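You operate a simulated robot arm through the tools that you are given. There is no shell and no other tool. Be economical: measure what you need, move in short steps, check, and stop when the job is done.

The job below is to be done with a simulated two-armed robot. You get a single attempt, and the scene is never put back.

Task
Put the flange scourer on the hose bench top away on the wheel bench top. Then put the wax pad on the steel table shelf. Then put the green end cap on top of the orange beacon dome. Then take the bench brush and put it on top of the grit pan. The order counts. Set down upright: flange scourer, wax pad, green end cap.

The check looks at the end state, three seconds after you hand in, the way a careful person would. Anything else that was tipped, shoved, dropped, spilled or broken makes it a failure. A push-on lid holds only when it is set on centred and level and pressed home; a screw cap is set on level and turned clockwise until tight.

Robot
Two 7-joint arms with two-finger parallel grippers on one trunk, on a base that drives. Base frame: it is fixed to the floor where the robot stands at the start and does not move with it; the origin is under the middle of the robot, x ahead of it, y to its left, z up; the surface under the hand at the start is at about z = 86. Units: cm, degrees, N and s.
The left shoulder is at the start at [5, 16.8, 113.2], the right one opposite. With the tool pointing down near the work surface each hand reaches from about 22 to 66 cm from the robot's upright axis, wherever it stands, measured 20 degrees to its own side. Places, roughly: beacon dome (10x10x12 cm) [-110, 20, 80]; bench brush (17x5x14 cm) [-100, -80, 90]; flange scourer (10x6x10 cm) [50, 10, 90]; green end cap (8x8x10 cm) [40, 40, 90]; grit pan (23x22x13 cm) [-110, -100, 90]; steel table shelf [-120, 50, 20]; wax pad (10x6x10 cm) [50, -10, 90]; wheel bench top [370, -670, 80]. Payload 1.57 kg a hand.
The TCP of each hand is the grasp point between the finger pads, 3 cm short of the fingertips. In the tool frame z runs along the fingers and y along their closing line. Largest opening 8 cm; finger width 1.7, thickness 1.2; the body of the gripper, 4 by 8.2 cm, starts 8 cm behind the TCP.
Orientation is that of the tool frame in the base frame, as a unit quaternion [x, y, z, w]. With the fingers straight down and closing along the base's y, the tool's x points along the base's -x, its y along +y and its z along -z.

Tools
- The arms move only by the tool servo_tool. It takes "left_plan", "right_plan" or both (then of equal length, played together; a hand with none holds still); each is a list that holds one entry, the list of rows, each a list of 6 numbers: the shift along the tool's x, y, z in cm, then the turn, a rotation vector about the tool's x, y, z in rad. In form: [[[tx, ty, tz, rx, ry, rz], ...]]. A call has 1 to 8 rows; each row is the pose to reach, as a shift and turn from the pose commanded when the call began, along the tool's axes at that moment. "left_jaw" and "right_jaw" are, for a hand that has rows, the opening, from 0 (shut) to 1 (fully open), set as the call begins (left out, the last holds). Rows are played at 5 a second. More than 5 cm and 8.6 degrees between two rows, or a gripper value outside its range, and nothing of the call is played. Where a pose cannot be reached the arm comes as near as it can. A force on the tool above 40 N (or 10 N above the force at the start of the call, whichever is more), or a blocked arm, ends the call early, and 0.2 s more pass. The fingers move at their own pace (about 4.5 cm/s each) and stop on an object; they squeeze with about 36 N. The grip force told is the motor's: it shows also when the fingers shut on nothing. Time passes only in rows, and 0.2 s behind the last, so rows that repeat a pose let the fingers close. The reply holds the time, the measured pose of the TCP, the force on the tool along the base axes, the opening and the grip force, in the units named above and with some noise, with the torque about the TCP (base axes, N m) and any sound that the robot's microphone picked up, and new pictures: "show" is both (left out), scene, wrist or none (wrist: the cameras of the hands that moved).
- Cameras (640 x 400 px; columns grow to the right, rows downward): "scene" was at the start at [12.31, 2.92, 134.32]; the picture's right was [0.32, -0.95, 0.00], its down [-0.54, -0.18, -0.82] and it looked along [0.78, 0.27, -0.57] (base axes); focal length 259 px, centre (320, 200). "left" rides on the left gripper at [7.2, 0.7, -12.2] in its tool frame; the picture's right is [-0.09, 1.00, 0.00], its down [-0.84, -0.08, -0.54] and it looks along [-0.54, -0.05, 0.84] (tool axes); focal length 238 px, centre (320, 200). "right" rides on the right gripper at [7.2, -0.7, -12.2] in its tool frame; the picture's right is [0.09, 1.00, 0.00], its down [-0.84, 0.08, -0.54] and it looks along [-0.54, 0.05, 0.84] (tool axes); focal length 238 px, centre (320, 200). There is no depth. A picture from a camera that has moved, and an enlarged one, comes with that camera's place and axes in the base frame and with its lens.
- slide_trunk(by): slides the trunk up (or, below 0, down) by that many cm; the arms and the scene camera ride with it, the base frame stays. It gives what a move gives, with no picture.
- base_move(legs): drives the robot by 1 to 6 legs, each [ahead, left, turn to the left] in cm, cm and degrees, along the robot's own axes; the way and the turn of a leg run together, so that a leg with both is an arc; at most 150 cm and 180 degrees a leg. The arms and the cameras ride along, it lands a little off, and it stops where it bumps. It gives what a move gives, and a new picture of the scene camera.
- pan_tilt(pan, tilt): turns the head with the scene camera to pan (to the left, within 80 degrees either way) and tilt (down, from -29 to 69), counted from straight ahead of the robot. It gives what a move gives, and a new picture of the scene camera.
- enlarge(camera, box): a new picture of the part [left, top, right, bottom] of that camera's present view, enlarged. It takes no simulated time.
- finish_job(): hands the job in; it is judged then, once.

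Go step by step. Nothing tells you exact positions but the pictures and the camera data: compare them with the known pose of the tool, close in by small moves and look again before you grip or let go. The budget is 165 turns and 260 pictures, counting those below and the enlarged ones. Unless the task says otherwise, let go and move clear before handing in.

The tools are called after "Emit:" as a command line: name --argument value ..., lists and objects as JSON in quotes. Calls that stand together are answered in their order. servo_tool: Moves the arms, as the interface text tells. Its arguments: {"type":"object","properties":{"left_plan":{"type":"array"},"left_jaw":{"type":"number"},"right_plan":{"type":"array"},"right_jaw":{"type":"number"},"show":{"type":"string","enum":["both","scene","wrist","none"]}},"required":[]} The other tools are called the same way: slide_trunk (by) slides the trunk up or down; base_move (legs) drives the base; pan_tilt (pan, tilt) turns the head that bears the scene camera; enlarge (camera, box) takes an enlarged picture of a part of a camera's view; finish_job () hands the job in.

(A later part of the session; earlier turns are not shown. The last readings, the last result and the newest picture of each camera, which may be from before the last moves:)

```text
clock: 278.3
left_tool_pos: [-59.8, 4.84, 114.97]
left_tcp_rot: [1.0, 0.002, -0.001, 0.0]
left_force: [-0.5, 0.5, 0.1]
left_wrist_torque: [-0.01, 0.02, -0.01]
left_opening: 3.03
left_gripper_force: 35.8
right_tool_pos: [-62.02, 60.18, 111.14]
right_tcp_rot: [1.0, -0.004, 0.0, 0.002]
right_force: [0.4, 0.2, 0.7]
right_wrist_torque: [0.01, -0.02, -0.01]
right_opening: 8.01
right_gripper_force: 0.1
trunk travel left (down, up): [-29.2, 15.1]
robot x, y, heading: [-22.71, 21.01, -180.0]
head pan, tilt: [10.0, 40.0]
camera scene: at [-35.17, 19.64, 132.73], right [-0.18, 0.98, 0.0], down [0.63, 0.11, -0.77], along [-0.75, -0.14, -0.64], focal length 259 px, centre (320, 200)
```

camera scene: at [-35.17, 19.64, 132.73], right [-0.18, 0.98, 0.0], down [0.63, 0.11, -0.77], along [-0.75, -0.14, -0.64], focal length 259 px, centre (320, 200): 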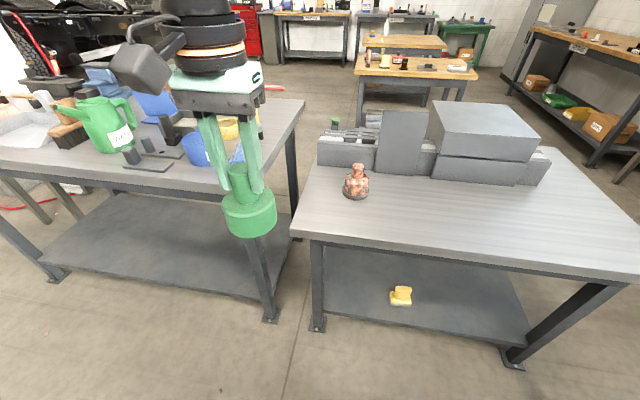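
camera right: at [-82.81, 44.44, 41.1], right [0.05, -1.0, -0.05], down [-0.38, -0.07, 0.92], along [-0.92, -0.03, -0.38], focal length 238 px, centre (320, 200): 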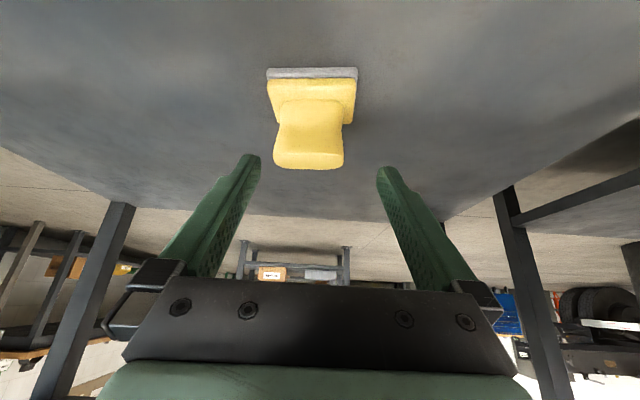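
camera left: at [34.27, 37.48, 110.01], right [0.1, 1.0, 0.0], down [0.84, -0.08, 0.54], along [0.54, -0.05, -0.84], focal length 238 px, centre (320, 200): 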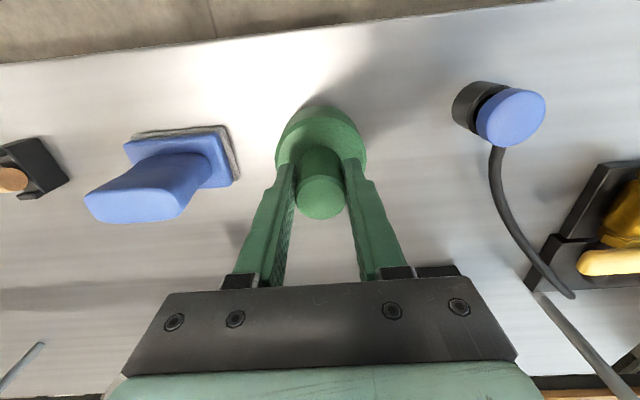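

I'll drive up so the left hand is in front of the dome.

Emit:
base_move --legs '[[0, -14, 0], [26, 0, 0]]'

Emit:
enlarge --camera "left" --box '[0, 0, 640, 400]'

```text
clock: 281.7
left_tool_pos: [-85.8, 19.38, 114.84]
left_tcp_rot: [1.0, -0.002, 0.0, 0.0]
left_force: [0.5, -1.0, -1.5]
left_wrist_torque: [-0.02, 0.0, -0.04]
left_opening: 3.01
left_gripper_force: 35.7
right_tool_pos: [-87.64, 74.51, 110.98]
right_tcp_rot: [1.0, -0.007, 0.0, 0.002]
right_force: [1.0, -0.4, -0.2]
right_wrist_torque: [-0.03, -0.02, 0.01]
right_opening: 7.99
right_gripper_force: 0.1
trunk travel left (down, up): [-29.2, 15.1]
robot x, y, heading: [-48.42, 35.27, 179.5]
head pan, tilt: [10.0, 40.0]
camera scene: at [-61.01, 33.95, 132.72], right [-0.17, 0.99, 0.0], down [0.63, 0.11, -0.77], along [-0.75, -0.13, -0.64], focal length 259 px, centre (320, 200)
```

scene: 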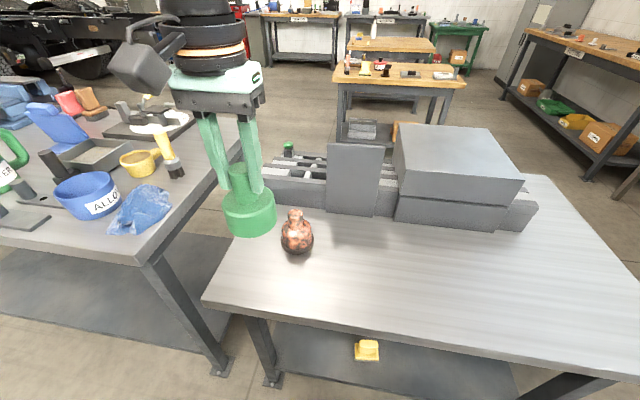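

```text
1.00 times, centred on (320, 200) of left (not enlarged: the box is as wide or as high as the picture)
camera zoom: at [-78.69, 18.58, 126.95], right [-0.09, -1.0, 0.0], down [-0.84, 0.08, 0.54], along [-0.54, 0.05, -0.84], focal length 238 px, centre (320, 200)
```

zoom: 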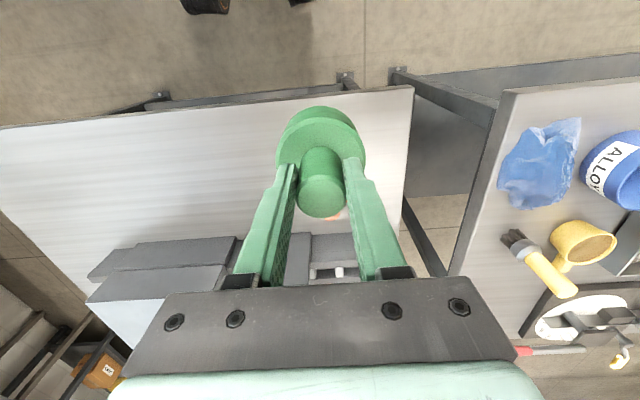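

The views together say the dome is further off, near (-111, 19.5), and the table top is at about z 72. I'll drive closer and set the right hand's camera to watch the dome from the side.

Emit:
base_move --legs '[[9, 0, 0.5]]'

Emit:
servo_tool --right_plan '[[[0, 1, 0, 0, 0, -0.149], [-0.5, 2, 0, 0, 0, -0.298], [-1, 3, 0, 0, 0, -0.447], [-1.5, 4, 0, 0, 0, -0.596], [-2, 5, 0, 0, 0, -0.745], [-2.5, 6, 0, 0, 0, -0.894], [-3, 7, 0, 0, 0, -1.043], [-3.5, 8, 0, 0, 0, -1.19]]]' --show "both"

```text
clock: 282.8
left_tool_pos: [-94.62, 19.07, 114.9]
left_tcp_rot: [1.0, 0.003, 0.0, 0.0]
left_force: [-0.1, -0.7, -1.1]
left_wrist_torque: [0.0, -0.05, 0.04]
left_opening: 3.07
left_gripper_force: 36.3
right_tool_pos: [-97.02, 74.28, 111.06]
right_tcp_rot: [1.0, -0.003, 0.0, 0.002]
right_force: [0.0, 0.0, -0.2]
right_wrist_torque: [-0.06, 0.0, -0.01]
right_opening: 7.98
right_gripper_force: 0.0
trunk travel left (down, up): [-29.2, 15.1]
robot x, y, heading: [-57.67, 35.47, -180.1]
head pan, tilt: [10.0, 40.0]
camera scene: at [-70.02, 33.85, 132.72], right [-0.18, 0.98, 0.0], down [0.63, 0.11, -0.77], along [-0.75, -0.14, -0.64], focal length 259 px, centre (320, 200)
```

scene: 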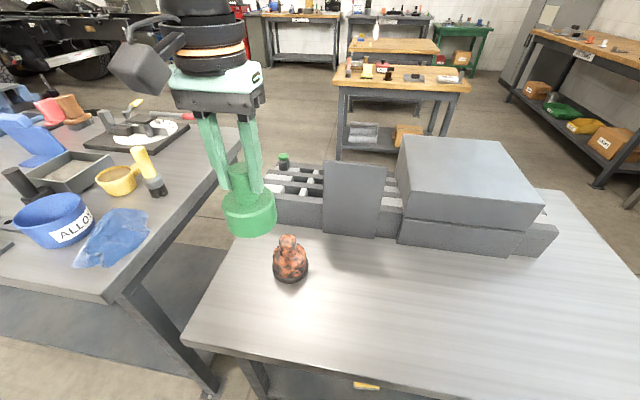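

```text
clock: 284.6
left_tool_pos: [-94.61, 18.91, 114.93]
left_tcp_rot: [1.0, 0.003, -0.001, 0.0]
left_force: [-0.2, -0.8, 0.1]
left_wrist_torque: [-0.01, -0.02, 0.03]
left_opening: 3.04
left_gripper_force: 35.8
right_tool_pos: [-91.25, 55.09, 109.05]
right_tcp_rot: [0.831, 0.556, -0.003, 0.001]
right_force: [-0.3, 0.3, 0.8]
right_wrist_torque: [0.04, -0.02, 0.01]
right_opening: 8.0
right_gripper_force: 0.0
right hand out of reach, approached as far as the arm can: row 4, 5, 6, 7, 8
trunk travel left (down, up): [-29.2, 15.1]
robot x, y, heading: [-57.2, 35.53, -179.7]
head pan, tilt: [10.0, 40.0]
camera scene: at [-69.93, 33.82, 132.73], right [-0.18, 0.98, 0.0], down [0.63, 0.11, -0.77], along [-0.75, -0.14, -0.64], focal length 259 px, centre (320, 200)
camera right: at [-89.17, 62.02, 121.37], right [0.96, -0.29, 0.0], down [-0.25, -0.8, 0.55], along [-0.16, -0.52, -0.84], focal length 238 px, centre (320, 200)
```

scene: 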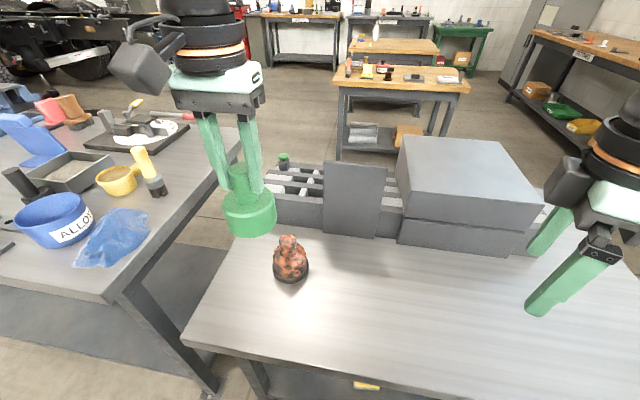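
right: 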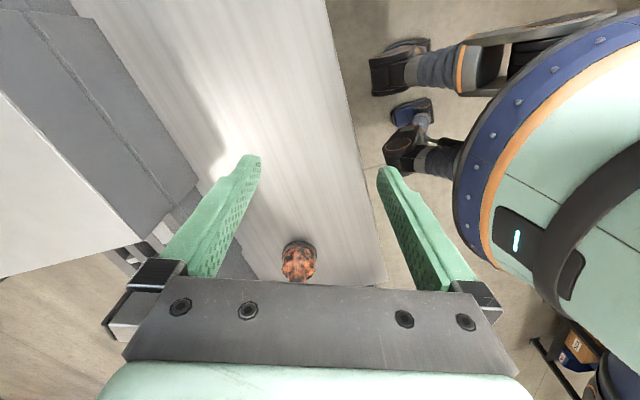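

Emit:
enlarge --camera "right" --box '[240, 210, 368, 290]'

Emit:
enlarge --camera "scene" --box '[200, 130, 360, 300]'

```text
5.00 times, centred on (304, 250) of right
camera zoom: at [-89.17, 62.02, 121.37], right [0.96, -0.29, 0.0], down [-0.25, -0.8, 0.55], along [-0.16, -0.52, -0.84], focal length 1192 px, centre (400, -50)
```

zoom: 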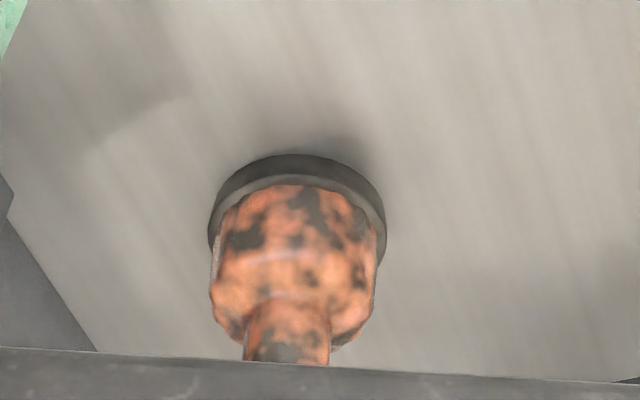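

```text
2.35 times, centred on (280, 215) of scene
camera zoom: at [-69.93, 33.82, 132.73], right [-0.18, 0.98, 0.0], down [0.63, 0.11, -0.77], along [-0.75, -0.14, -0.64], focal length 609 px, centre (414, 165)
```

zoom: 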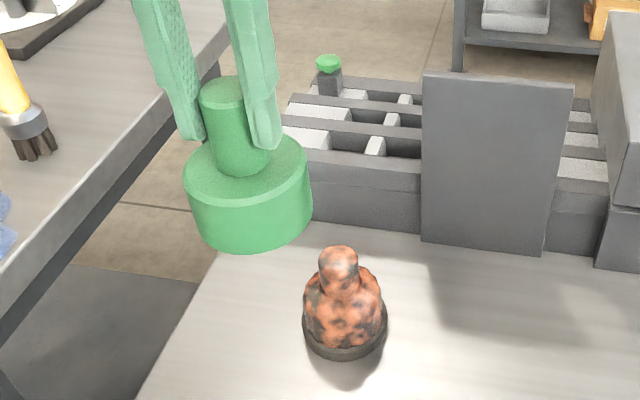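

Both views agree: dome near (-109.5, 17.7), base z≈72.5, top z≈84.5. I'll pitch the right hand for a clear side view and bring the cap above the dome.

Emit:
servo_tool --right_plan '[[[0, 0, 0, 0, -0.12, 0], [0, 0, 0, 0, -0.24, 0], [0, 0, 0, 0, -0.36, 0], [0, 0, 0, 0, -0.45, 0], [0, 0, 0, 0, -0.45, 0], [0, 0, 0, 0, -0.45, 0]]]' --left_plan '[[[-3, 0.3, 2, 0, 0, 0], [-6, 0.6, 4, 0, 0, 0], [-9, 0.9, 6, 0, 0, 0], [-12, 1.2, 9, 0, 0, 0], [-14.9, 1.2, 12, 0, 0, 0], [-14.9, 1.2, 14, 0, 0, 0]]]' --show "both"

```text
clock: 286.0
left_tool_pos: [-107.66, 16.15, 100.83]
left_tcp_rot: [1.0, 0.003, -0.002, 0.0]
left_force: [0.5, 0.7, -0.7]
left_wrist_torque: [0.0, -0.01, -0.04]
left_opening: 3.05
left_gripper_force: 35.8
left hand out of reach, approached as far as the arm can: row 4, 5, 6
right_tool_pos: [-90.59, 54.56, 108.84]
right_tcp_rot: [0.809, 0.542, -0.186, 0.126]
right_force: [-0.1, -0.7, 0.1]
right_wrist_torque: [0.02, 0.03, -0.01]
right_opening: 7.99
right_gripper_force: 0.1
right hand out of reach, approached as far as the arm can: row 3, 4, 5, 6
trunk travel left (down, up): [-29.2, 15.1]
robot x, y, heading: [-57.68, 35.45, -179.6]
head pan, tilt: [10.0, 40.0]
camera scene: at [-69.92, 33.86, 132.73], right [-0.18, 0.98, 0.0], down [0.63, 0.11, -0.77], along [-0.75, -0.14, -0.64], focal length 259 px, centre (320, 200)
camera right: at [-86.67, 65.72, 116.74], right [0.95, -0.3, -0.04], down [-0.12, -0.5, 0.85], along [-0.28, -0.81, -0.52], focal length 238 px, centre (320, 200)
camera left: at [-100.58, 15.49, 112.97], right [-0.09, -1.0, 0.0], down [-0.84, 0.07, 0.54], along [-0.54, 0.05, -0.84], focal length 238 px, centre (320, 200)
```

scene: 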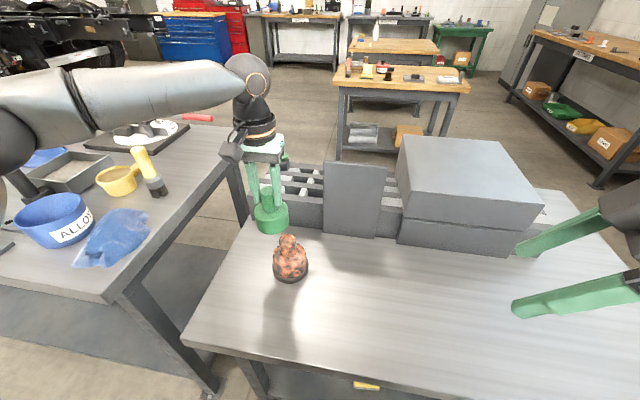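
right: 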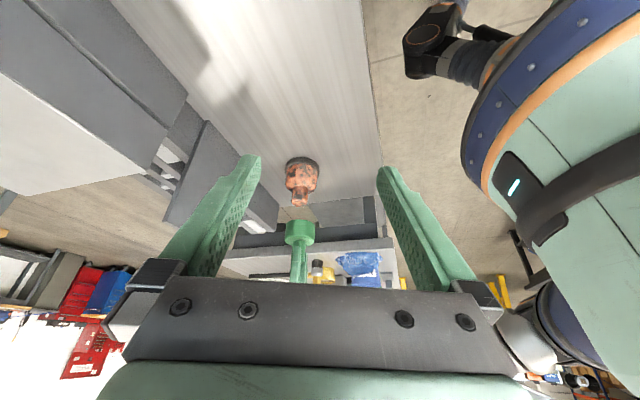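
left: 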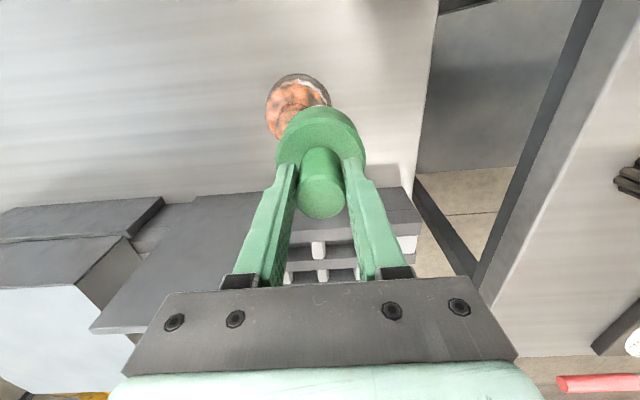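

Emit:
enlarge --camera "left" --box '[240, 60, 368, 140]'

Emit:
enlarge --camera "right" --box '[240, 140, 384, 260]'

Emit:
enlarge --camera "scene" --box '[220, 170, 348, 290]'

```text
5.00 times, centred on (304, 100) of left
camera zoom: at [-100.58, 15.49, 112.97], right [-0.09, -1.0, 0.0], down [-0.84, 0.07, 0.54], along [-0.54, 0.05, -0.84], focal length 1192 px, centre (400, 700)
```

zoom: 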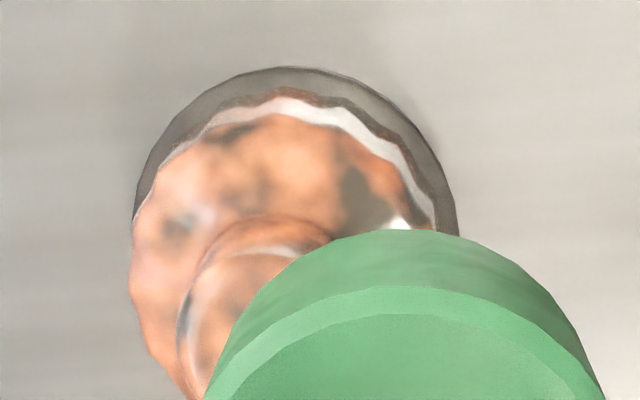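

```text
3.33 times, centred on (312, 200) of right
camera zoom: at [-86.67, 65.72, 116.74], right [0.95, -0.3, -0.04], down [-0.12, -0.5, 0.85], along [-0.28, -0.81, -0.52], focal length 794 px, centre (347, 200)
```

zoom: 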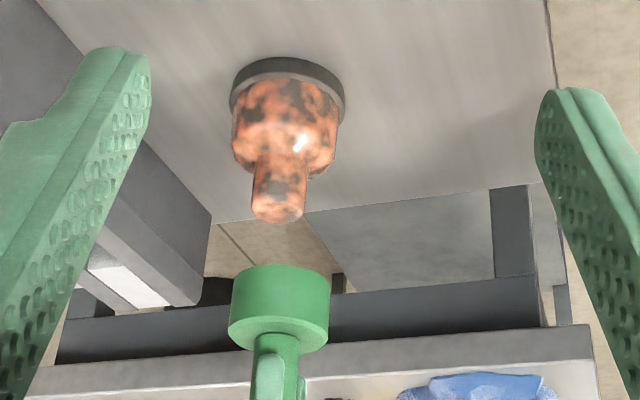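

```text
3.33 times, centred on (284, 230) of scene
camera zoom: at [-69.92, 33.86, 132.73], right [-0.18, 0.98, 0.0], down [0.63, 0.11, -0.77], along [-0.75, -0.14, -0.64], focal length 863 px, centre (440, 100)
```

zoom: 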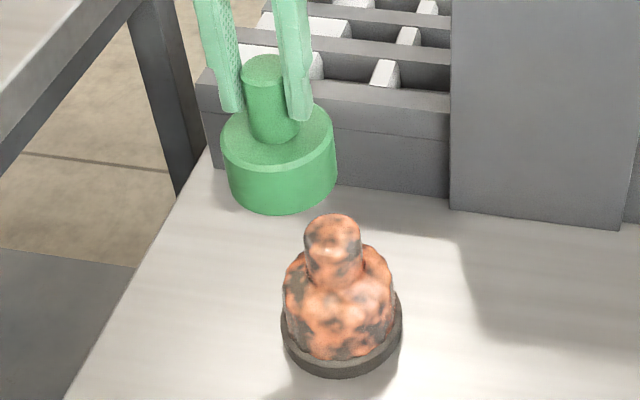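

Relative to the held cap, both wrist views put the dome axis at about (-107.8, 19.4). I'll back the right hand off a bit (it seems to limit the left) and centre the cap over the dome.

Emit:
servo_tool --right_plan '[[[2, 0, -1, 0, 0, 0], [4, 0, -2, 0, 0, 0], [6, 0, -3, 0, 0, 0], [8, 0, -4, 0, 0, 0], [10, 0, -5, 0, 0, 0], [10, 0, -5, 0, 0, 0]]]' --show "none"

Emit:
servo_tool --left_plan '[[[0, -1.5, 0, 0, 0, 0], [-0.4, -3.2, 0, 0, 0, 0], [-0.4, -3.2, 0, 0, 0, 0]]]' --show "both"

```text
clock: 287.4
left_tool_pos: [-107.7, 16.23, 100.9]
left_tcp_rot: [1.0, 0.002, -0.001, -0.001]
left_force: [-0.9, 0.4, -1.3]
left_wrist_torque: [-0.01, 0.01, -0.01]
left_opening: 3.06
left_gripper_force: 36.3
right_tool_pos: [-83.73, 59.61, 109.93]
right_tcp_rot: [0.809, 0.542, -0.187, 0.126]
right_force: [-0.1, 0.3, 0.2]
right_wrist_torque: [0.0, -0.03, 0.03]
right_opening: 7.98
right_gripper_force: 0.0
right hand out of reach, approached as far as the arm can: row 1, 2, 3, 4, 5, 6
trunk travel left (down, up): [-29.2, 15.1]
robot x, y, heading: [-57.26, 35.63, -179.6]
head pan, tilt: [10.0, 40.0]
```

```text
clock: 288.2
left_tool_pos: [-106.31, 17.66, 101.06]
left_tcp_rot: [1.0, 0.003, -0.001, -0.001]
left_force: [-1.2, 0.1, -0.7]
left_wrist_torque: [-0.01, 0.01, 0.02]
left_opening: 3.04
left_gripper_force: 36.0
left hand out of reach, approached as far as the arm can: row 1, 2, 3
right_tool_pos: [-83.73, 59.49, 110.0]
right_tcp_rot: [0.809, 0.543, -0.187, 0.126]
right_force: [0.2, -0.8, 0.1]
right_wrist_torque: [0.02, 0.01, 0.02]
right_opening: 8.01
right_gripper_force: 0.0
trunk travel left (down, up): [-29.2, 15.1]
robot x, y, heading: [-57.38, 35.06, -179.8]
head pan, tilt: [10.0, 40.0]
camera scene: at [-69.93, 33.85, 132.73], right [-0.18, 0.98, 0.0], down [0.63, 0.11, -0.77], along [-0.75, -0.14, -0.64], focal length 259 px, centre (320, 200)
camera left: at [-99.15, 17.01, 113.01], right [-0.09, -1.0, 0.0], down [-0.84, 0.07, 0.54], along [-0.54, 0.05, -0.84], focal length 238 px, centre (320, 200)
```

scene: 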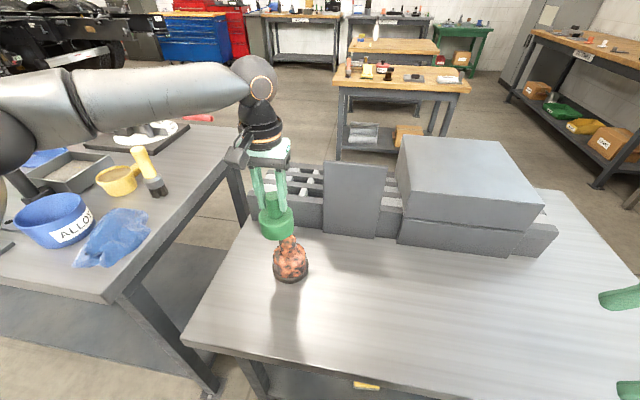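
left: 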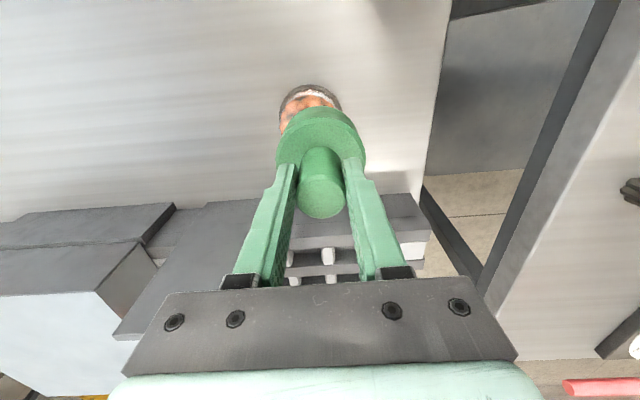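

The left arm has a limit coupling forward and sideways reach. I'll raise a little and strafe the base right so the dome sits more to the left arm's side.

Emit:
servo_tool --left_plan '[[[0, 0, -2, 0, 0, 0], [0, 0, -4, 0, 0, 0]]]' --show "none"

Emit:
base_move --legs '[[0, -10, 0]]'

Emit:
servo_tool --left_plan '[[[0, 2, 0, 0, 0, 0], [-0.8, 4, 1, 0, 0, 0], [-1.7, 6, 2, 0, 0, 0], [-1.7, 8.2, 3, 0, 0, 0], [-1.7, 8.2, 4, 0, 0, 0]]]' --show "both"

```text
clock: 288.8
left_tool_pos: [-106.13, 17.48, 104.91]
left_tcp_rot: [1.0, 0.003, -0.001, -0.001]
left_force: [1.0, 0.6, -0.9]
left_wrist_torque: [0.03, 0.03, -0.01]
left_opening: 3.04
left_gripper_force: 36.1
right_tool_pos: [-83.79, 59.51, 110.14]
right_tcp_rot: [0.81, 0.542, -0.186, 0.125]
right_force: [-0.3, 0.9, -0.6]
right_wrist_torque: [0.0, -0.02, -0.02]
right_opening: 8.01
right_gripper_force: 0.0
trunk travel left (down, up): [-29.2, 15.1]
robot x, y, heading: [-57.46, 35.46, -179.9]
head pan, tilt: [10.0, 40.0]
```

```text
clock: 290.3
left_tool_pos: [-106.22, 27.53, 104.92]
left_tcp_rot: [1.0, 0.002, -0.001, -0.001]
left_force: [0.1, 0.1, -0.4]
left_wrist_torque: [-0.01, -0.03, 0.01]
left_opening: 3.06
left_gripper_force: 35.7
right_tool_pos: [-83.8, 69.5, 110.08]
right_tcp_rot: [0.809, 0.543, -0.186, 0.126]
right_force: [-0.7, -0.3, -0.3]
right_wrist_torque: [0.03, 0.05, -0.02]
right_opening: 7.98
right_gripper_force: 0.0
trunk travel left (down, up): [-29.2, 15.1]
robot x, y, heading: [-57.45, 45.15, -179.6]
head pan, tilt: [10.0, 40.0]
camera scene: at [-69.97, 43.84, 132.73], right [-0.18, 0.98, 0.0], down [0.63, 0.11, -0.77], along [-0.75, -0.14, -0.64], focal length 259 px, centre (320, 200)
```

scene: 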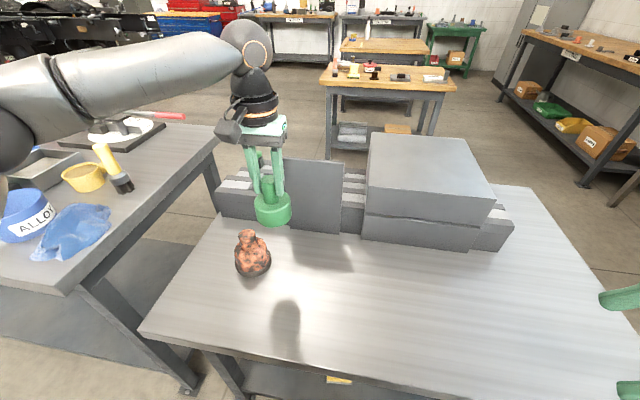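

```text
clock: 291.5
left_tool_pos: [-107.91, 19.34, 100.89]
left_tcp_rot: [1.0, 0.002, -0.002, -0.001]
left_force: [-0.1, 0.1, -0.6]
left_wrist_torque: [-0.03, -0.01, 0.01]
left_opening: 3.05
left_gripper_force: 36.0
right_tool_pos: [-83.79, 69.43, 109.99]
right_tcp_rot: [0.809, 0.543, -0.186, 0.126]
right_force: [0.3, 1.1, -0.5]
right_wrist_torque: [0.0, -0.01, 0.0]
right_opening: 7.99
right_gripper_force: 0.2
trunk travel left (down, up): [-29.2, 15.1]
robot x, y, heading: [-57.36, 44.76, -180.1]
head pan, tilt: [10.0, 40.0]
camera scene: at [-69.97, 43.81, 132.73], right [-0.18, 0.98, 0.0], down [0.63, 0.11, -0.77], along [-0.75, -0.14, -0.64], focal length 259 px, centre (320, 200)
camera left: at [-100.79, 18.56, 112.95], right [-0.09, -1.0, 0.0], down [-0.84, 0.07, 0.54], along [-0.54, 0.05, -0.84], focal length 238 px, centre (320, 200)
```

scene: 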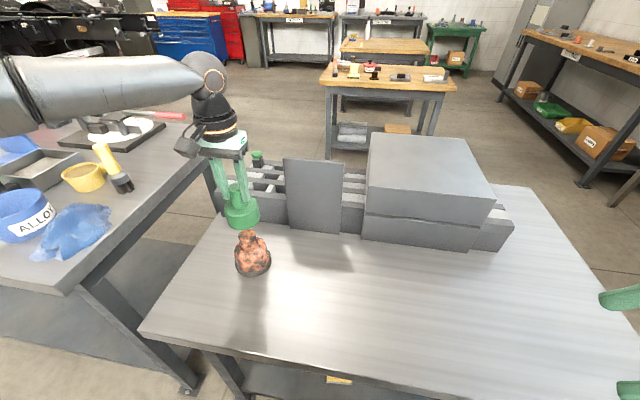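
left: 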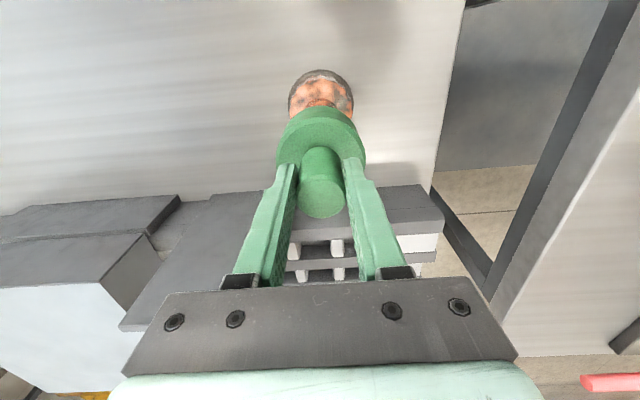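

Emit:
enlarge --camera "left" --box '[256, 60, 384, 140]'

Emit:
enlarge --camera "scene" --box '[190, 160, 318, 280]'

Emit:
enlarge --camera "right" --box '[160, 100, 480, 300]'

```text
5.00 times, centred on (320, 100) of left
camera zoom: at [-100.79, 18.56, 112.95], right [-0.09, -1.0, 0.0], down [-0.84, 0.07, 0.54], along [-0.54, 0.05, -0.84], focal length 1192 px, centre (320, 700)
```

zoom: 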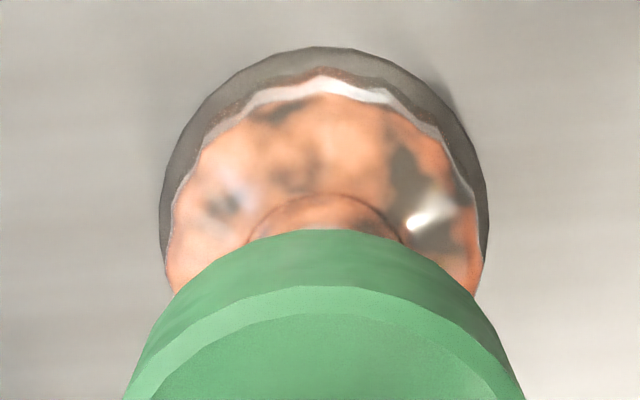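

```text
3.33 times, centred on (254, 220) of scene
camera zoom: at [-69.97, 43.81, 132.73], right [-0.18, 0.98, 0.0], down [0.63, 0.11, -0.77], along [-0.75, -0.14, -0.64], focal length 863 px, centre (540, 133)
```

zoom: 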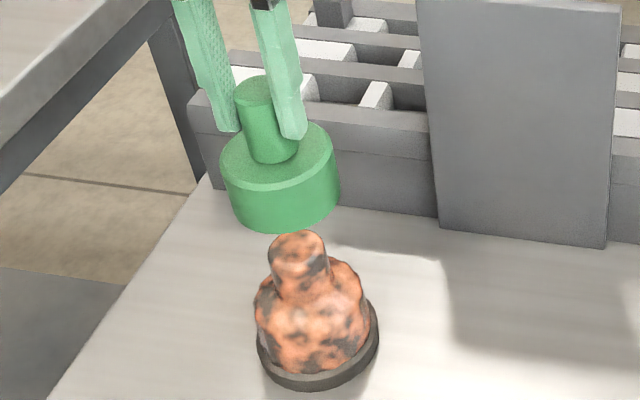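

```text
2.00 times, centred on (320, 200) of right
camera zoom: at [-79.91, 80.58, 117.96], right [0.95, -0.3, -0.04], down [-0.12, -0.5, 0.85], along [-0.28, -0.81, -0.52], focal length 477 px, centre (320, 200)
```

zoom: 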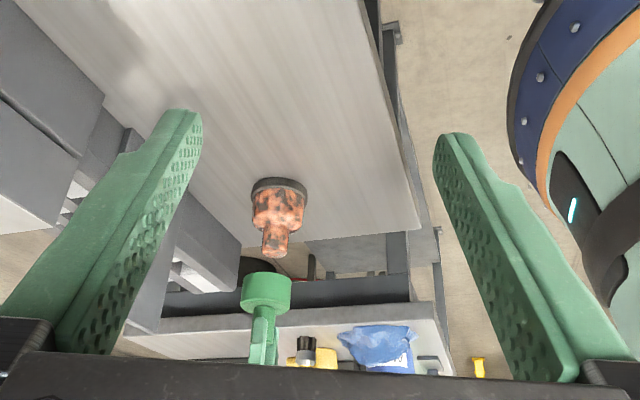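

The cap is centred over the dome within about 0.2 cm. I'll lower gently until contact.

Emit:
servo_tool --left_plan '[[[0, 0.12, 2, 0, 0, 0], [0, 0.12, 4, 0, 0, 0], [0, 0.12, 5.5, 0, 0, 0], [0, 0.12, 6.2, 0, 0, 0], [0, 0.12, 6.6, 0, 0, 0]]]' --show "both"

Emit:
enlarge --camera "scene" --box '[190, 160, 318, 280]'

Emit:
enlarge --camera "right" --box '[220, 160, 348, 260]'

```text
clock: 292.7
left_tool_pos: [-107.94, 19.13, 94.29]
left_tcp_rot: [1.0, 0.002, -0.001, 0.0]
left_force: [-0.7, -0.1, -0.9]
left_wrist_torque: [0.0, 0.0, -0.03]
left_opening: 3.07
left_gripper_force: 35.9
right_tool_pos: [-83.73, 69.5, 110.13]
right_tcp_rot: [0.809, 0.544, -0.186, 0.126]
right_force: [-0.1, -0.3, 0.2]
right_wrist_torque: [0.02, 0.03, 0.02]
right_opening: 7.99
right_gripper_force: 0.1
trunk travel left (down, up): [-29.2, 15.1]
robot x, y, heading: [-57.61, 45.34, -179.7]
head pan, tilt: [10.0, 40.0]
camera scene: at [-69.97, 43.8, 132.73], right [-0.18, 0.98, 0.0], down [0.63, 0.11, -0.77], along [-0.75, -0.14, -0.64], focal length 259 px, centre (320, 200)
camera left: at [-100.83, 18.42, 106.37], right [-0.09, -1.0, 0.0], down [-0.84, 0.07, 0.54], along [-0.54, 0.05, -0.84], focal length 238 px, centre (320, 200)
```

scene: 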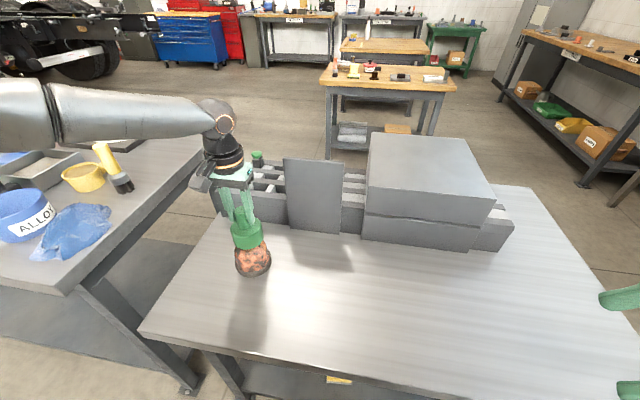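
left: 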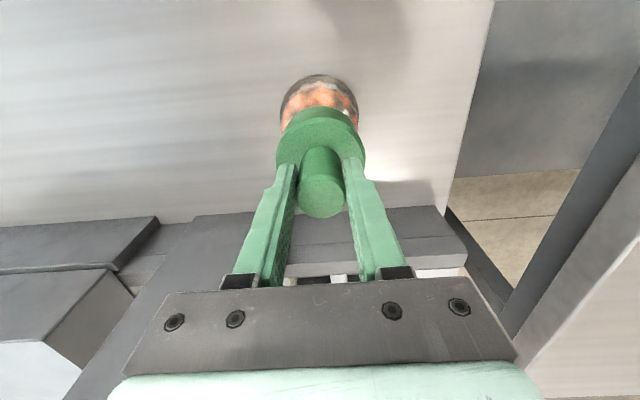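

```text
3.33 times, centred on (254, 220) of scene
camera zoom: at [-69.97, 43.8, 132.73], right [-0.18, 0.98, 0.0], down [0.63, 0.11, -0.77], along [-0.75, -0.14, -0.64], focal length 863 px, centre (540, 133)
```

zoom: 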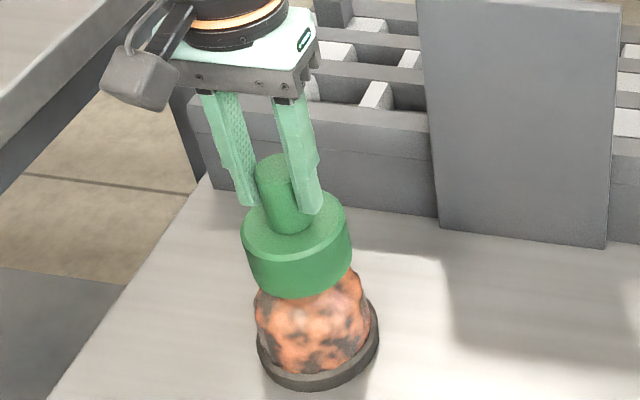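

```text
4.00 times, centred on (284, 210) of right
camera zoom: at [-79.91, 80.57, 117.96], right [0.95, -0.3, -0.04], down [-0.12, -0.51, 0.85], along [-0.28, -0.81, -0.52], focal length 953 px, centre (464, 160)
```

zoom: 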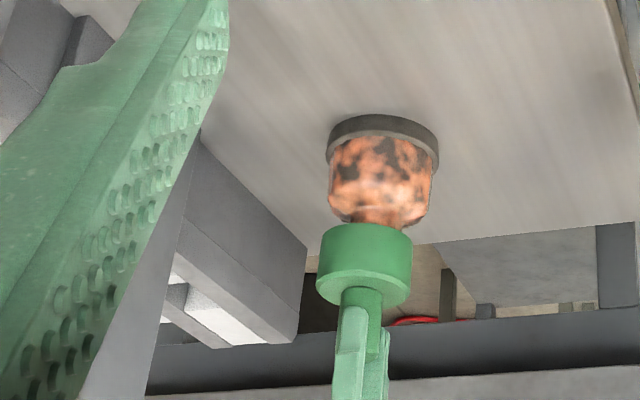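

Emit:
servo_tool --left_plan '[[[0.1, 0, 0.5, 0, 0, 0], [0.1, 0, 1, 0, 0, 0], [0.1, 0, 1.4, 0, 0, 0], [0.1, 0, 1.8, 0, 0, 0], [0.1, 0, 2.2, 0, 0, 0]]]' --show "none"

Emit:
enlarge --camera "scene" --box '[190, 160, 318, 280]'

```text
clock: 293.9
left_tool_pos: [-107.82, 19.17, 92.66]
left_tcp_rot: [1.0, 0.003, -0.007, -0.001]
left_force: [5.2, -6.4, 32.4]
left_wrist_torque: [-0.54, -0.11, 0.07]
left_opening: 3.08
left_gripper_force: 35.9
right_tool_pos: [-83.47, 69.53, 110.14]
right_tcp_rot: [0.808, 0.544, -0.188, 0.125]
right_force: [1.0, -0.1, -0.8]
right_wrist_torque: [-0.01, 0.0, 0.02]
right_opening: 8.02
right_gripper_force: 0.1
trunk travel left (down, up): [-29.2, 15.1]
robot x, y, heading: [-57.6, 45.53, -179.7]
head pan, tilt: [10.0, 40.0]
```

```text
3.33 times, centred on (254, 220) of scene
camera zoom: at [-69.62, 43.88, 132.83], right [-0.18, 0.98, 0.0], down [0.63, 0.11, -0.77], along [-0.76, -0.14, -0.64], focal length 863 px, centre (540, 133)
```

zoom: 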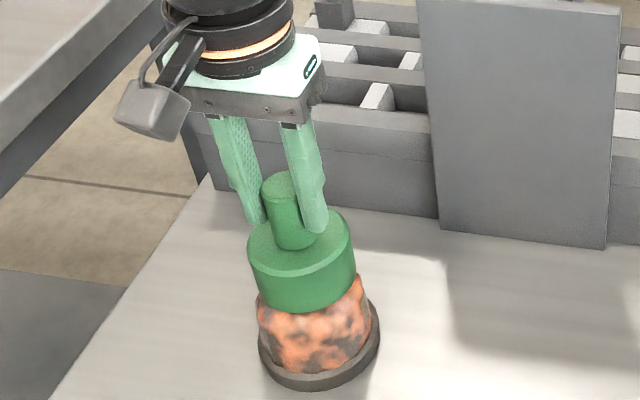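

Contact at about the dome's top height. I'll ease the pressure and check that the side forces vanish.

Emit:
servo_tool --left_plan '[[[0, 0, -0.2, 0, 0, 0], [0, 0, -0.3, 0, 0, 0], [0, 0, -0.3, 0, 0, 0]]]' --show "wrist"

Emit:
enlarge --camera "right" --box '[236, 150, 332, 225]'

```text
clock: 294.7
left_tool_pos: [-107.92, 19.1, 92.47]
left_tcp_rot: [1.0, 0.002, -0.002, -0.001]
left_force: [-4.0, -1.3, 16.2]
left_wrist_torque: [-0.19, 0.45, -0.02]
left_opening: 3.08
left_gripper_force: 36.1
right_tool_pos: [-83.61, 69.51, 110.02]
right_tcp_rot: [0.809, 0.542, -0.187, 0.127]
right_force: [0.4, -0.3, 0.1]
right_wrist_torque: [0.03, -0.01, 0.04]
right_opening: 7.97
right_gripper_force: 0.1
trunk travel left (down, up): [-29.2, 15.1]
robot x, y, heading: [-57.56, 45.46, -179.7]
head pan, tilt: [10.0, 40.0]
camera left: at [-100.69, 18.49, 104.55], right [-0.09, -1.0, 0.0], down [-0.83, 0.07, 0.55], along [-0.54, 0.05, -0.84], focal length 238 px, centre (320, 200)
```

left: 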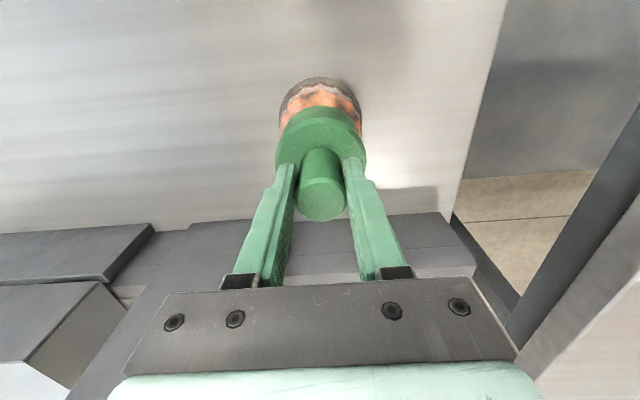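

```text
5.33 times, centred on (284, 188) of right
camera zoom: at [-79.82, 80.63, 117.95], right [0.95, -0.3, -0.04], down [-0.12, -0.5, 0.85], along [-0.28, -0.81, -0.52], focal length 1271 px, centre (512, 267)
```

zoom: 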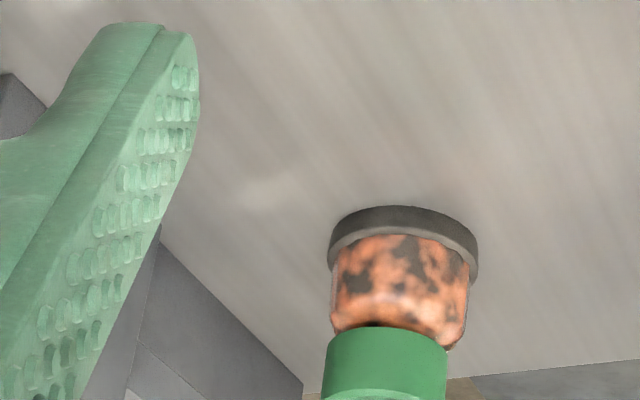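

Emit:
servo_tool --left_plan '[[[0, 0, -0.2, 0, 0, 0], [0, 0, -0.35, 0, 0, 0], [0, 0, -0.35, 0, 0, 0]]]' --show "none"

```text
clock: 295.5
left_tool_pos: [-107.82, 19.01, 92.63]
left_tcp_rot: [1.0, 0.002, 0.002, 0.0]
left_force: [-0.6, 0.1, -0.6]
left_wrist_torque: [0.02, 0.0, -0.02]
left_opening: 3.06
left_gripper_force: 36.0
right_tool_pos: [-83.76, 69.35, 110.01]
right_tcp_rot: [0.809, 0.543, -0.186, 0.126]
right_force: [-0.9, 0.7, -0.3]
right_wrist_torque: [-0.01, -0.02, -0.02]
right_opening: 8.01
right_gripper_force: 0.0
trunk travel left (down, up): [-29.2, 15.1]
robot x, y, heading: [-58.0, 45.35, -179.7]
head pan, tilt: [10.0, 40.0]
```

Emit:
servo_tool --left_plan '[[[0, 0, 0.1, 0, 0, 0], [0, 0, 0.15, 0, 0, 0], [0, 0, 0.15, 0, 0, 0]]]' --show "none"

```text
clock: 296.3
left_tool_pos: [-108.0, 19.15, 92.58]
left_tcp_rot: [1.0, 0.001, -0.001, -0.001]
left_force: [0.1, 0.2, -1.5]
left_wrist_torque: [0.0, -0.01, -0.03]
left_opening: 3.05
left_gripper_force: 35.4
right_tool_pos: [-83.72, 69.37, 110.09]
right_tcp_rot: [0.809, 0.543, -0.187, 0.126]
right_force: [0.1, 0.3, -0.1]
right_wrist_torque: [0.02, 0.01, 0.02]
right_opening: 7.99
right_gripper_force: 0.0
trunk travel left (down, up): [-29.2, 15.1]
robot x, y, heading: [-57.48, 45.48, -179.9]
head pan, tilt: [10.0, 40.0]
```

Emit:
servo_tool --left_plan '[[[0, 0, 0.1, 0, 0, 0], [0, 0, 0.2, 0, 0, 0], [0, 0, 0.2, 0, 0, 0]]]' --show "none"

```text
clock: 297.1
left_tool_pos: [-107.91, 19.26, 92.49]
left_tcp_rot: [1.0, 0.002, -0.001, 0.0]
left_force: [0.6, -0.6, 1.8]
left_wrist_torque: [-0.04, 0.09, 0.03]
left_opening: 3.07
left_gripper_force: 35.6
right_tool_pos: [-83.75, 69.37, 110.03]
right_tcp_rot: [0.809, 0.543, -0.186, 0.125]
right_force: [0.6, 0.1, 0.0]
right_wrist_torque: [-0.03, 0.0, 0.0]
right_opening: 7.98
right_gripper_force: 0.1
trunk travel left (down, up): [-29.2, 15.1]
robot x, y, heading: [-57.68, 45.01, -180.0]
head pan, tilt: [10.0, 40.0]
```

Light contact. Opening now, then checking before rising.

Emit:
servo_tool --left_plan '[[[0, 0, 0, 0, 0, 0], [0, 0, 0, 0, 0, 0], [0, 0, 0, 0, 0, 0], [0, 0, 0, 0, 0, 0]]]' --left_jaw 1 --show "wrist"

Emit:
enlarge --camera "scene" --box '[190, 160, 318, 280]'

```text
clock: 298.1
left_tool_pos: [-107.86, 19.19, 92.44]
left_tcp_rot: [1.0, 0.003, -0.001, -0.002]
left_force: [0.2, -0.1, 0.0]
left_wrist_torque: [-0.01, -0.02, -0.05]
left_opening: 7.99
left_gripper_force: 0.1
right_tool_pos: [-83.66, 69.44, 109.98]
right_tcp_rot: [0.81, 0.542, -0.186, 0.126]
right_force: [-0.1, -0.4, 0.0]
right_wrist_torque: [0.01, 0.01, 0.0]
right_opening: 7.98
right_gripper_force: 0.1
trunk travel left (down, up): [-29.2, 15.1]
robot x, y, heading: [-57.92, 45.19, -179.9]
head pan, tilt: [10.0, 40.0]
camera left: at [-100.71, 18.43, 104.56], right [-0.09, -1.0, 0.0], down [-0.84, 0.07, 0.54], along [-0.54, 0.05, -0.84], focal length 238 px, centre (320, 200)
```

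left: 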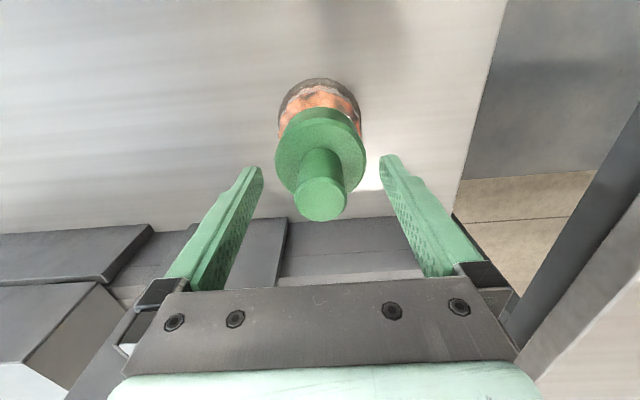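

```text
3.33 times, centred on (254, 220) of scene
camera zoom: at [-69.96, 43.8, 132.73], right [-0.18, 0.98, 0.0], down [0.63, 0.11, -0.77], along [-0.75, -0.14, -0.64], focal length 863 px, centre (540, 133)
```

zoom: 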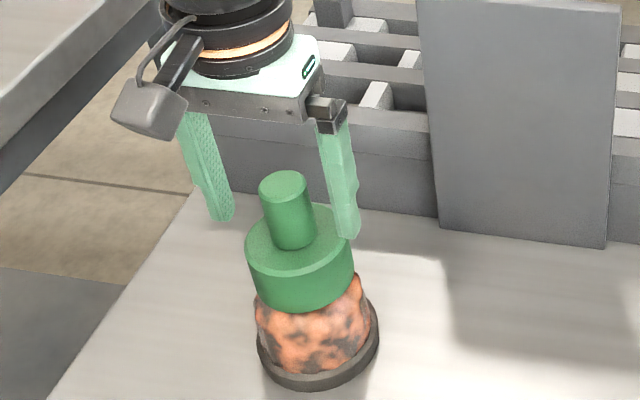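

The cap stands level. I'll raise the hand straight up.

Emit:
servo_tool --left_plan '[[[0, 0, -2, 0, 0, 0], [0, 0, -5, 0, 0, 0], [0, 0, -9, 0, 0, 0], [0, 0, -13, 0, 0, 0], [0, 0, -17, 0, 0, 0], [0, 0, -21, 0, 0, 0]]]' --show "wrist"

Emit:
base_move --legs '[[-30, 0, 0]]'

Emit:
pan_tilt --pan 50 --tilt 30

```text
clock: 299.5
left_tool_pos: [-107.67, 19.13, 113.49]
left_tcp_rot: [1.0, 0.002, -0.001, 0.0]
left_force: [0.2, 0.4, 0.3]
left_wrist_torque: [-0.01, 0.0, -0.01]
left_opening: 7.98
left_gripper_force: 0.0
right_tool_pos: [-83.74, 69.44, 110.09]
right_tcp_rot: [0.809, 0.543, -0.186, 0.126]
right_force: [0.3, 0.3, -0.5]
right_wrist_torque: [-0.02, -0.04, 0.03]
right_opening: 7.99
right_gripper_force: 0.0
trunk travel left (down, up): [-29.2, 15.1]
robot x, y, heading: [-57.66, 45.75, -179.9]
head pan, tilt: [10.0, 40.0]
camera left: at [-100.54, 18.42, 125.62], right [-0.09, -1.0, 0.0], down [-0.84, 0.07, 0.54], along [-0.54, 0.05, -0.84], focal length 238 px, centre (320, 200)
```

left: 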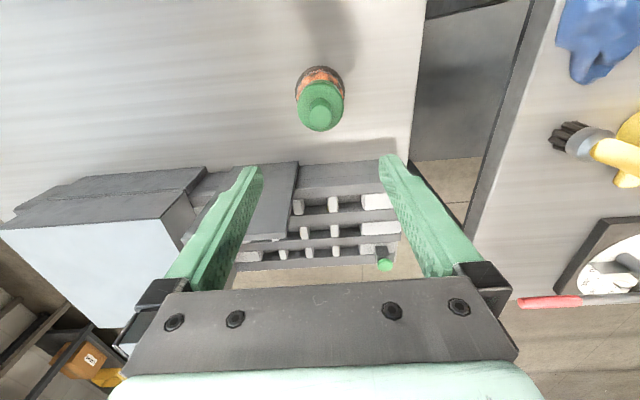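

```text
clock: 301.6
left_tool_pos: [-77.51, 19.24, 113.42]
left_tcp_rot: [1.0, 0.002, -0.001, -0.001]
left_force: [0.3, -0.4, -0.8]
left_wrist_torque: [-0.02, 0.01, -0.02]
left_opening: 7.98
left_gripper_force: 0.0
right_tool_pos: [-53.51, 69.6, 110.07]
right_tcp_rot: [0.809, 0.543, -0.186, 0.126]
right_force: [-0.2, -1.2, 0.3]
right_wrist_torque: [0.0, -0.02, 0.01]
right_opening: 7.98
right_gripper_force: 0.1
trunk travel left (down, up): [-29.2, 15.1]
robot x, y, heading: [-27.93, 45.73, -179.8]
head pan, tilt: [10.0, 40.0]
camera scene: at [-39.77, 43.9, 132.74], right [-0.18, 0.98, 0.0], down [0.63, 0.11, -0.77], along [-0.75, -0.14, -0.64], focal length 259 px, centre (320, 200)
```

scene: 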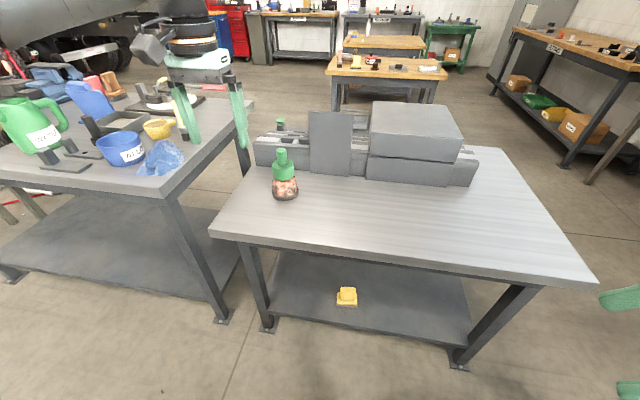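

```text
clock: 302.6
left_tool_pos: [-77.52, 19.26, 113.58]
left_tcp_rot: [1.0, 0.002, -0.001, -0.001]
left_force: [-0.6, 0.0, -0.1]
left_wrist_torque: [0.01, -0.02, -0.03]
left_opening: 8.02
left_gripper_force: 0.0
right_tool_pos: [-53.58, 69.41, 110.1]
right_tcp_rot: [0.809, 0.543, -0.186, 0.126]
right_force: [0.0, 0.3, -1.5]
right_wrist_torque: [-0.01, -0.02, 0.02]
right_opening: 8.01
right_gripper_force: 0.0
trunk travel left (down, up): [-29.2, 15.1]
robot x, y, heading: [-27.42, 45.5, -179.6]
head pan, tilt: [50.0, 30.0]
camera scene: at [-37.25, 38.46, 134.27], right [-0.77, 0.64, 0.0], down [0.32, 0.38, -0.87], along [-0.56, -0.66, -0.5], focal length 259 px, centre (320, 200)
```

scene: 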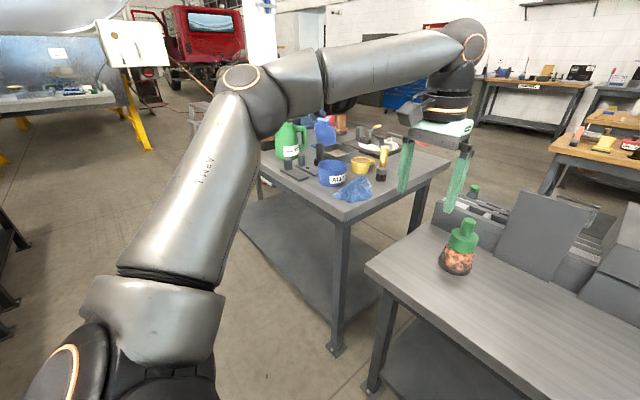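

The cap stands on the dome. Now the brush: I'll tuck the left hand in and strafe along to y≈-70.

Emit:
servo_tool --left_plan '[[[4, 0, -2, 0, 0, 0], [8, 0, -4, 0, 0, 0], [12, -1, -6, 0, 0, 0], [15, -2, -8, 0, 0, 0]]]' --right_plan '[[[0, 0, 0, 0, 0.12, 0], [0, 0, 0, 0, 0.24, 0], [0, 0, 0, 0, 0.36, 0], [0, 0, 0, 0, 0.45, 0]]]' --show "none"

Emit:
base_move --legs '[[0, 120, 0]]'

Emit:
pan_tilt --pan 10 --tilt 35

```text
clock: 303.6
left_tool_pos: [-62.21, 21.16, 121.57]
left_tcp_rot: [1.0, 0.002, -0.001, 0.0]
left_force: [0.1, 0.4, 0.2]
left_wrist_torque: [0.0, 0.02, 0.02]
left_opening: 8.0
left_gripper_force: 0.0
right_tool_pos: [-53.5, 69.44, 109.97]
right_tcp_rot: [0.83, 0.557, 0.0, 0.001]
right_force: [-0.2, -0.6, 0.3]
right_wrist_torque: [-0.03, 0.0, -0.02]
right_opening: 8.0
right_gripper_force: 0.1
trunk travel left (down, up): [-29.2, 15.1]
robot x, y, heading: [-27.27, 45.38, -179.8]
head pan, tilt: [50.0, 30.0]
```

```text
clock: 314.6
left_tool_pos: [-61.02, -100.6, 121.49]
left_tcp_rot: [1.0, 0.008, -0.001, -0.001]
left_force: [0.1, 0.7, -0.3]
left_wrist_torque: [-0.01, 0.01, -0.01]
left_opening: 7.99
left_gripper_force: 0.0
right_tool_pos: [-52.83, -52.26, 110.04]
right_tcp_rot: [0.827, 0.562, -0.001, 0.002]
right_force: [-0.2, 0.6, 0.8]
right_wrist_torque: [0.01, -0.01, 0.01]
right_opening: 8.0
right_gripper_force: 0.2
trunk travel left (down, up): [-29.2, 15.1]
robot x, y, heading: [-26.62, -76.04, -179.2]
head pan, tilt: [50.0, 30.0]
camera scene: at [-36.1, -83.23, 134.27], right [-0.78, 0.63, 0.0], down [0.32, 0.39, -0.87], along [-0.55, -0.67, -0.5], focal length 259 px, centre (320, 200)
```

scene: 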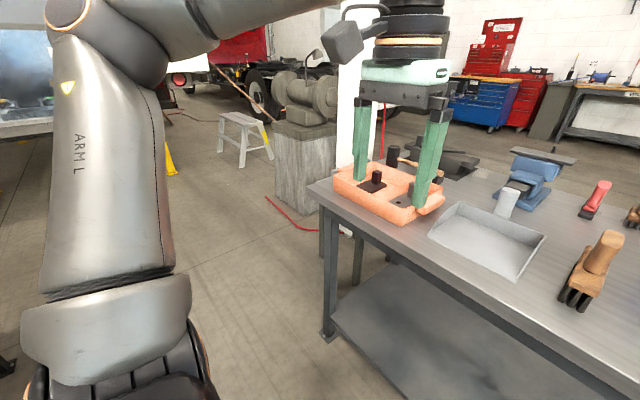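

```text
clock: 315.6
left_tool_pos: [-60.94, -100.64, 121.53]
left_tcp_rot: [1.0, 0.008, -0.002, -0.001]
left_force: [0.0, 0.5, -0.7]
left_wrist_torque: [0.03, 0.0, -0.06]
left_opening: 7.99
left_gripper_force: 0.1
right_tool_pos: [-52.89, -52.35, 109.87]
right_tcp_rot: [0.827, 0.562, -0.001, 0.002]
right_force: [-0.7, -0.2, 0.4]
right_wrist_torque: [0.03, 0.01, 0.01]
right_opening: 7.99
right_gripper_force: 0.1
trunk travel left (down, up): [-29.2, 15.1]
robot x, y, heading: [-26.17, -75.86, -179.0]
head pan, tilt: [10.0, 35.0]
camera scene: at [-39.03, -77.87, 133.49], right [-0.19, 0.98, 0.0], down [0.56, 0.11, -0.82], along [-0.8, -0.15, -0.57], focal length 259 px, centre (320, 200)
```

scene: 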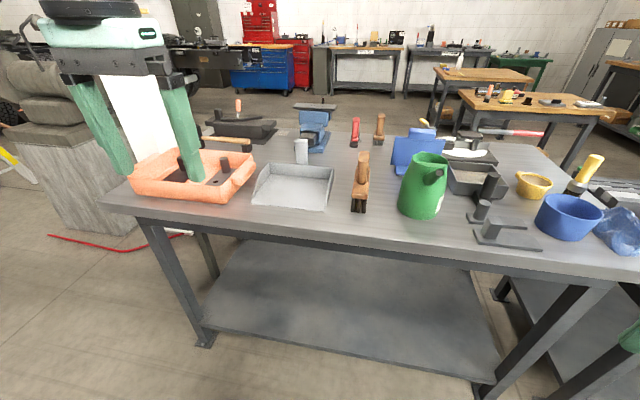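

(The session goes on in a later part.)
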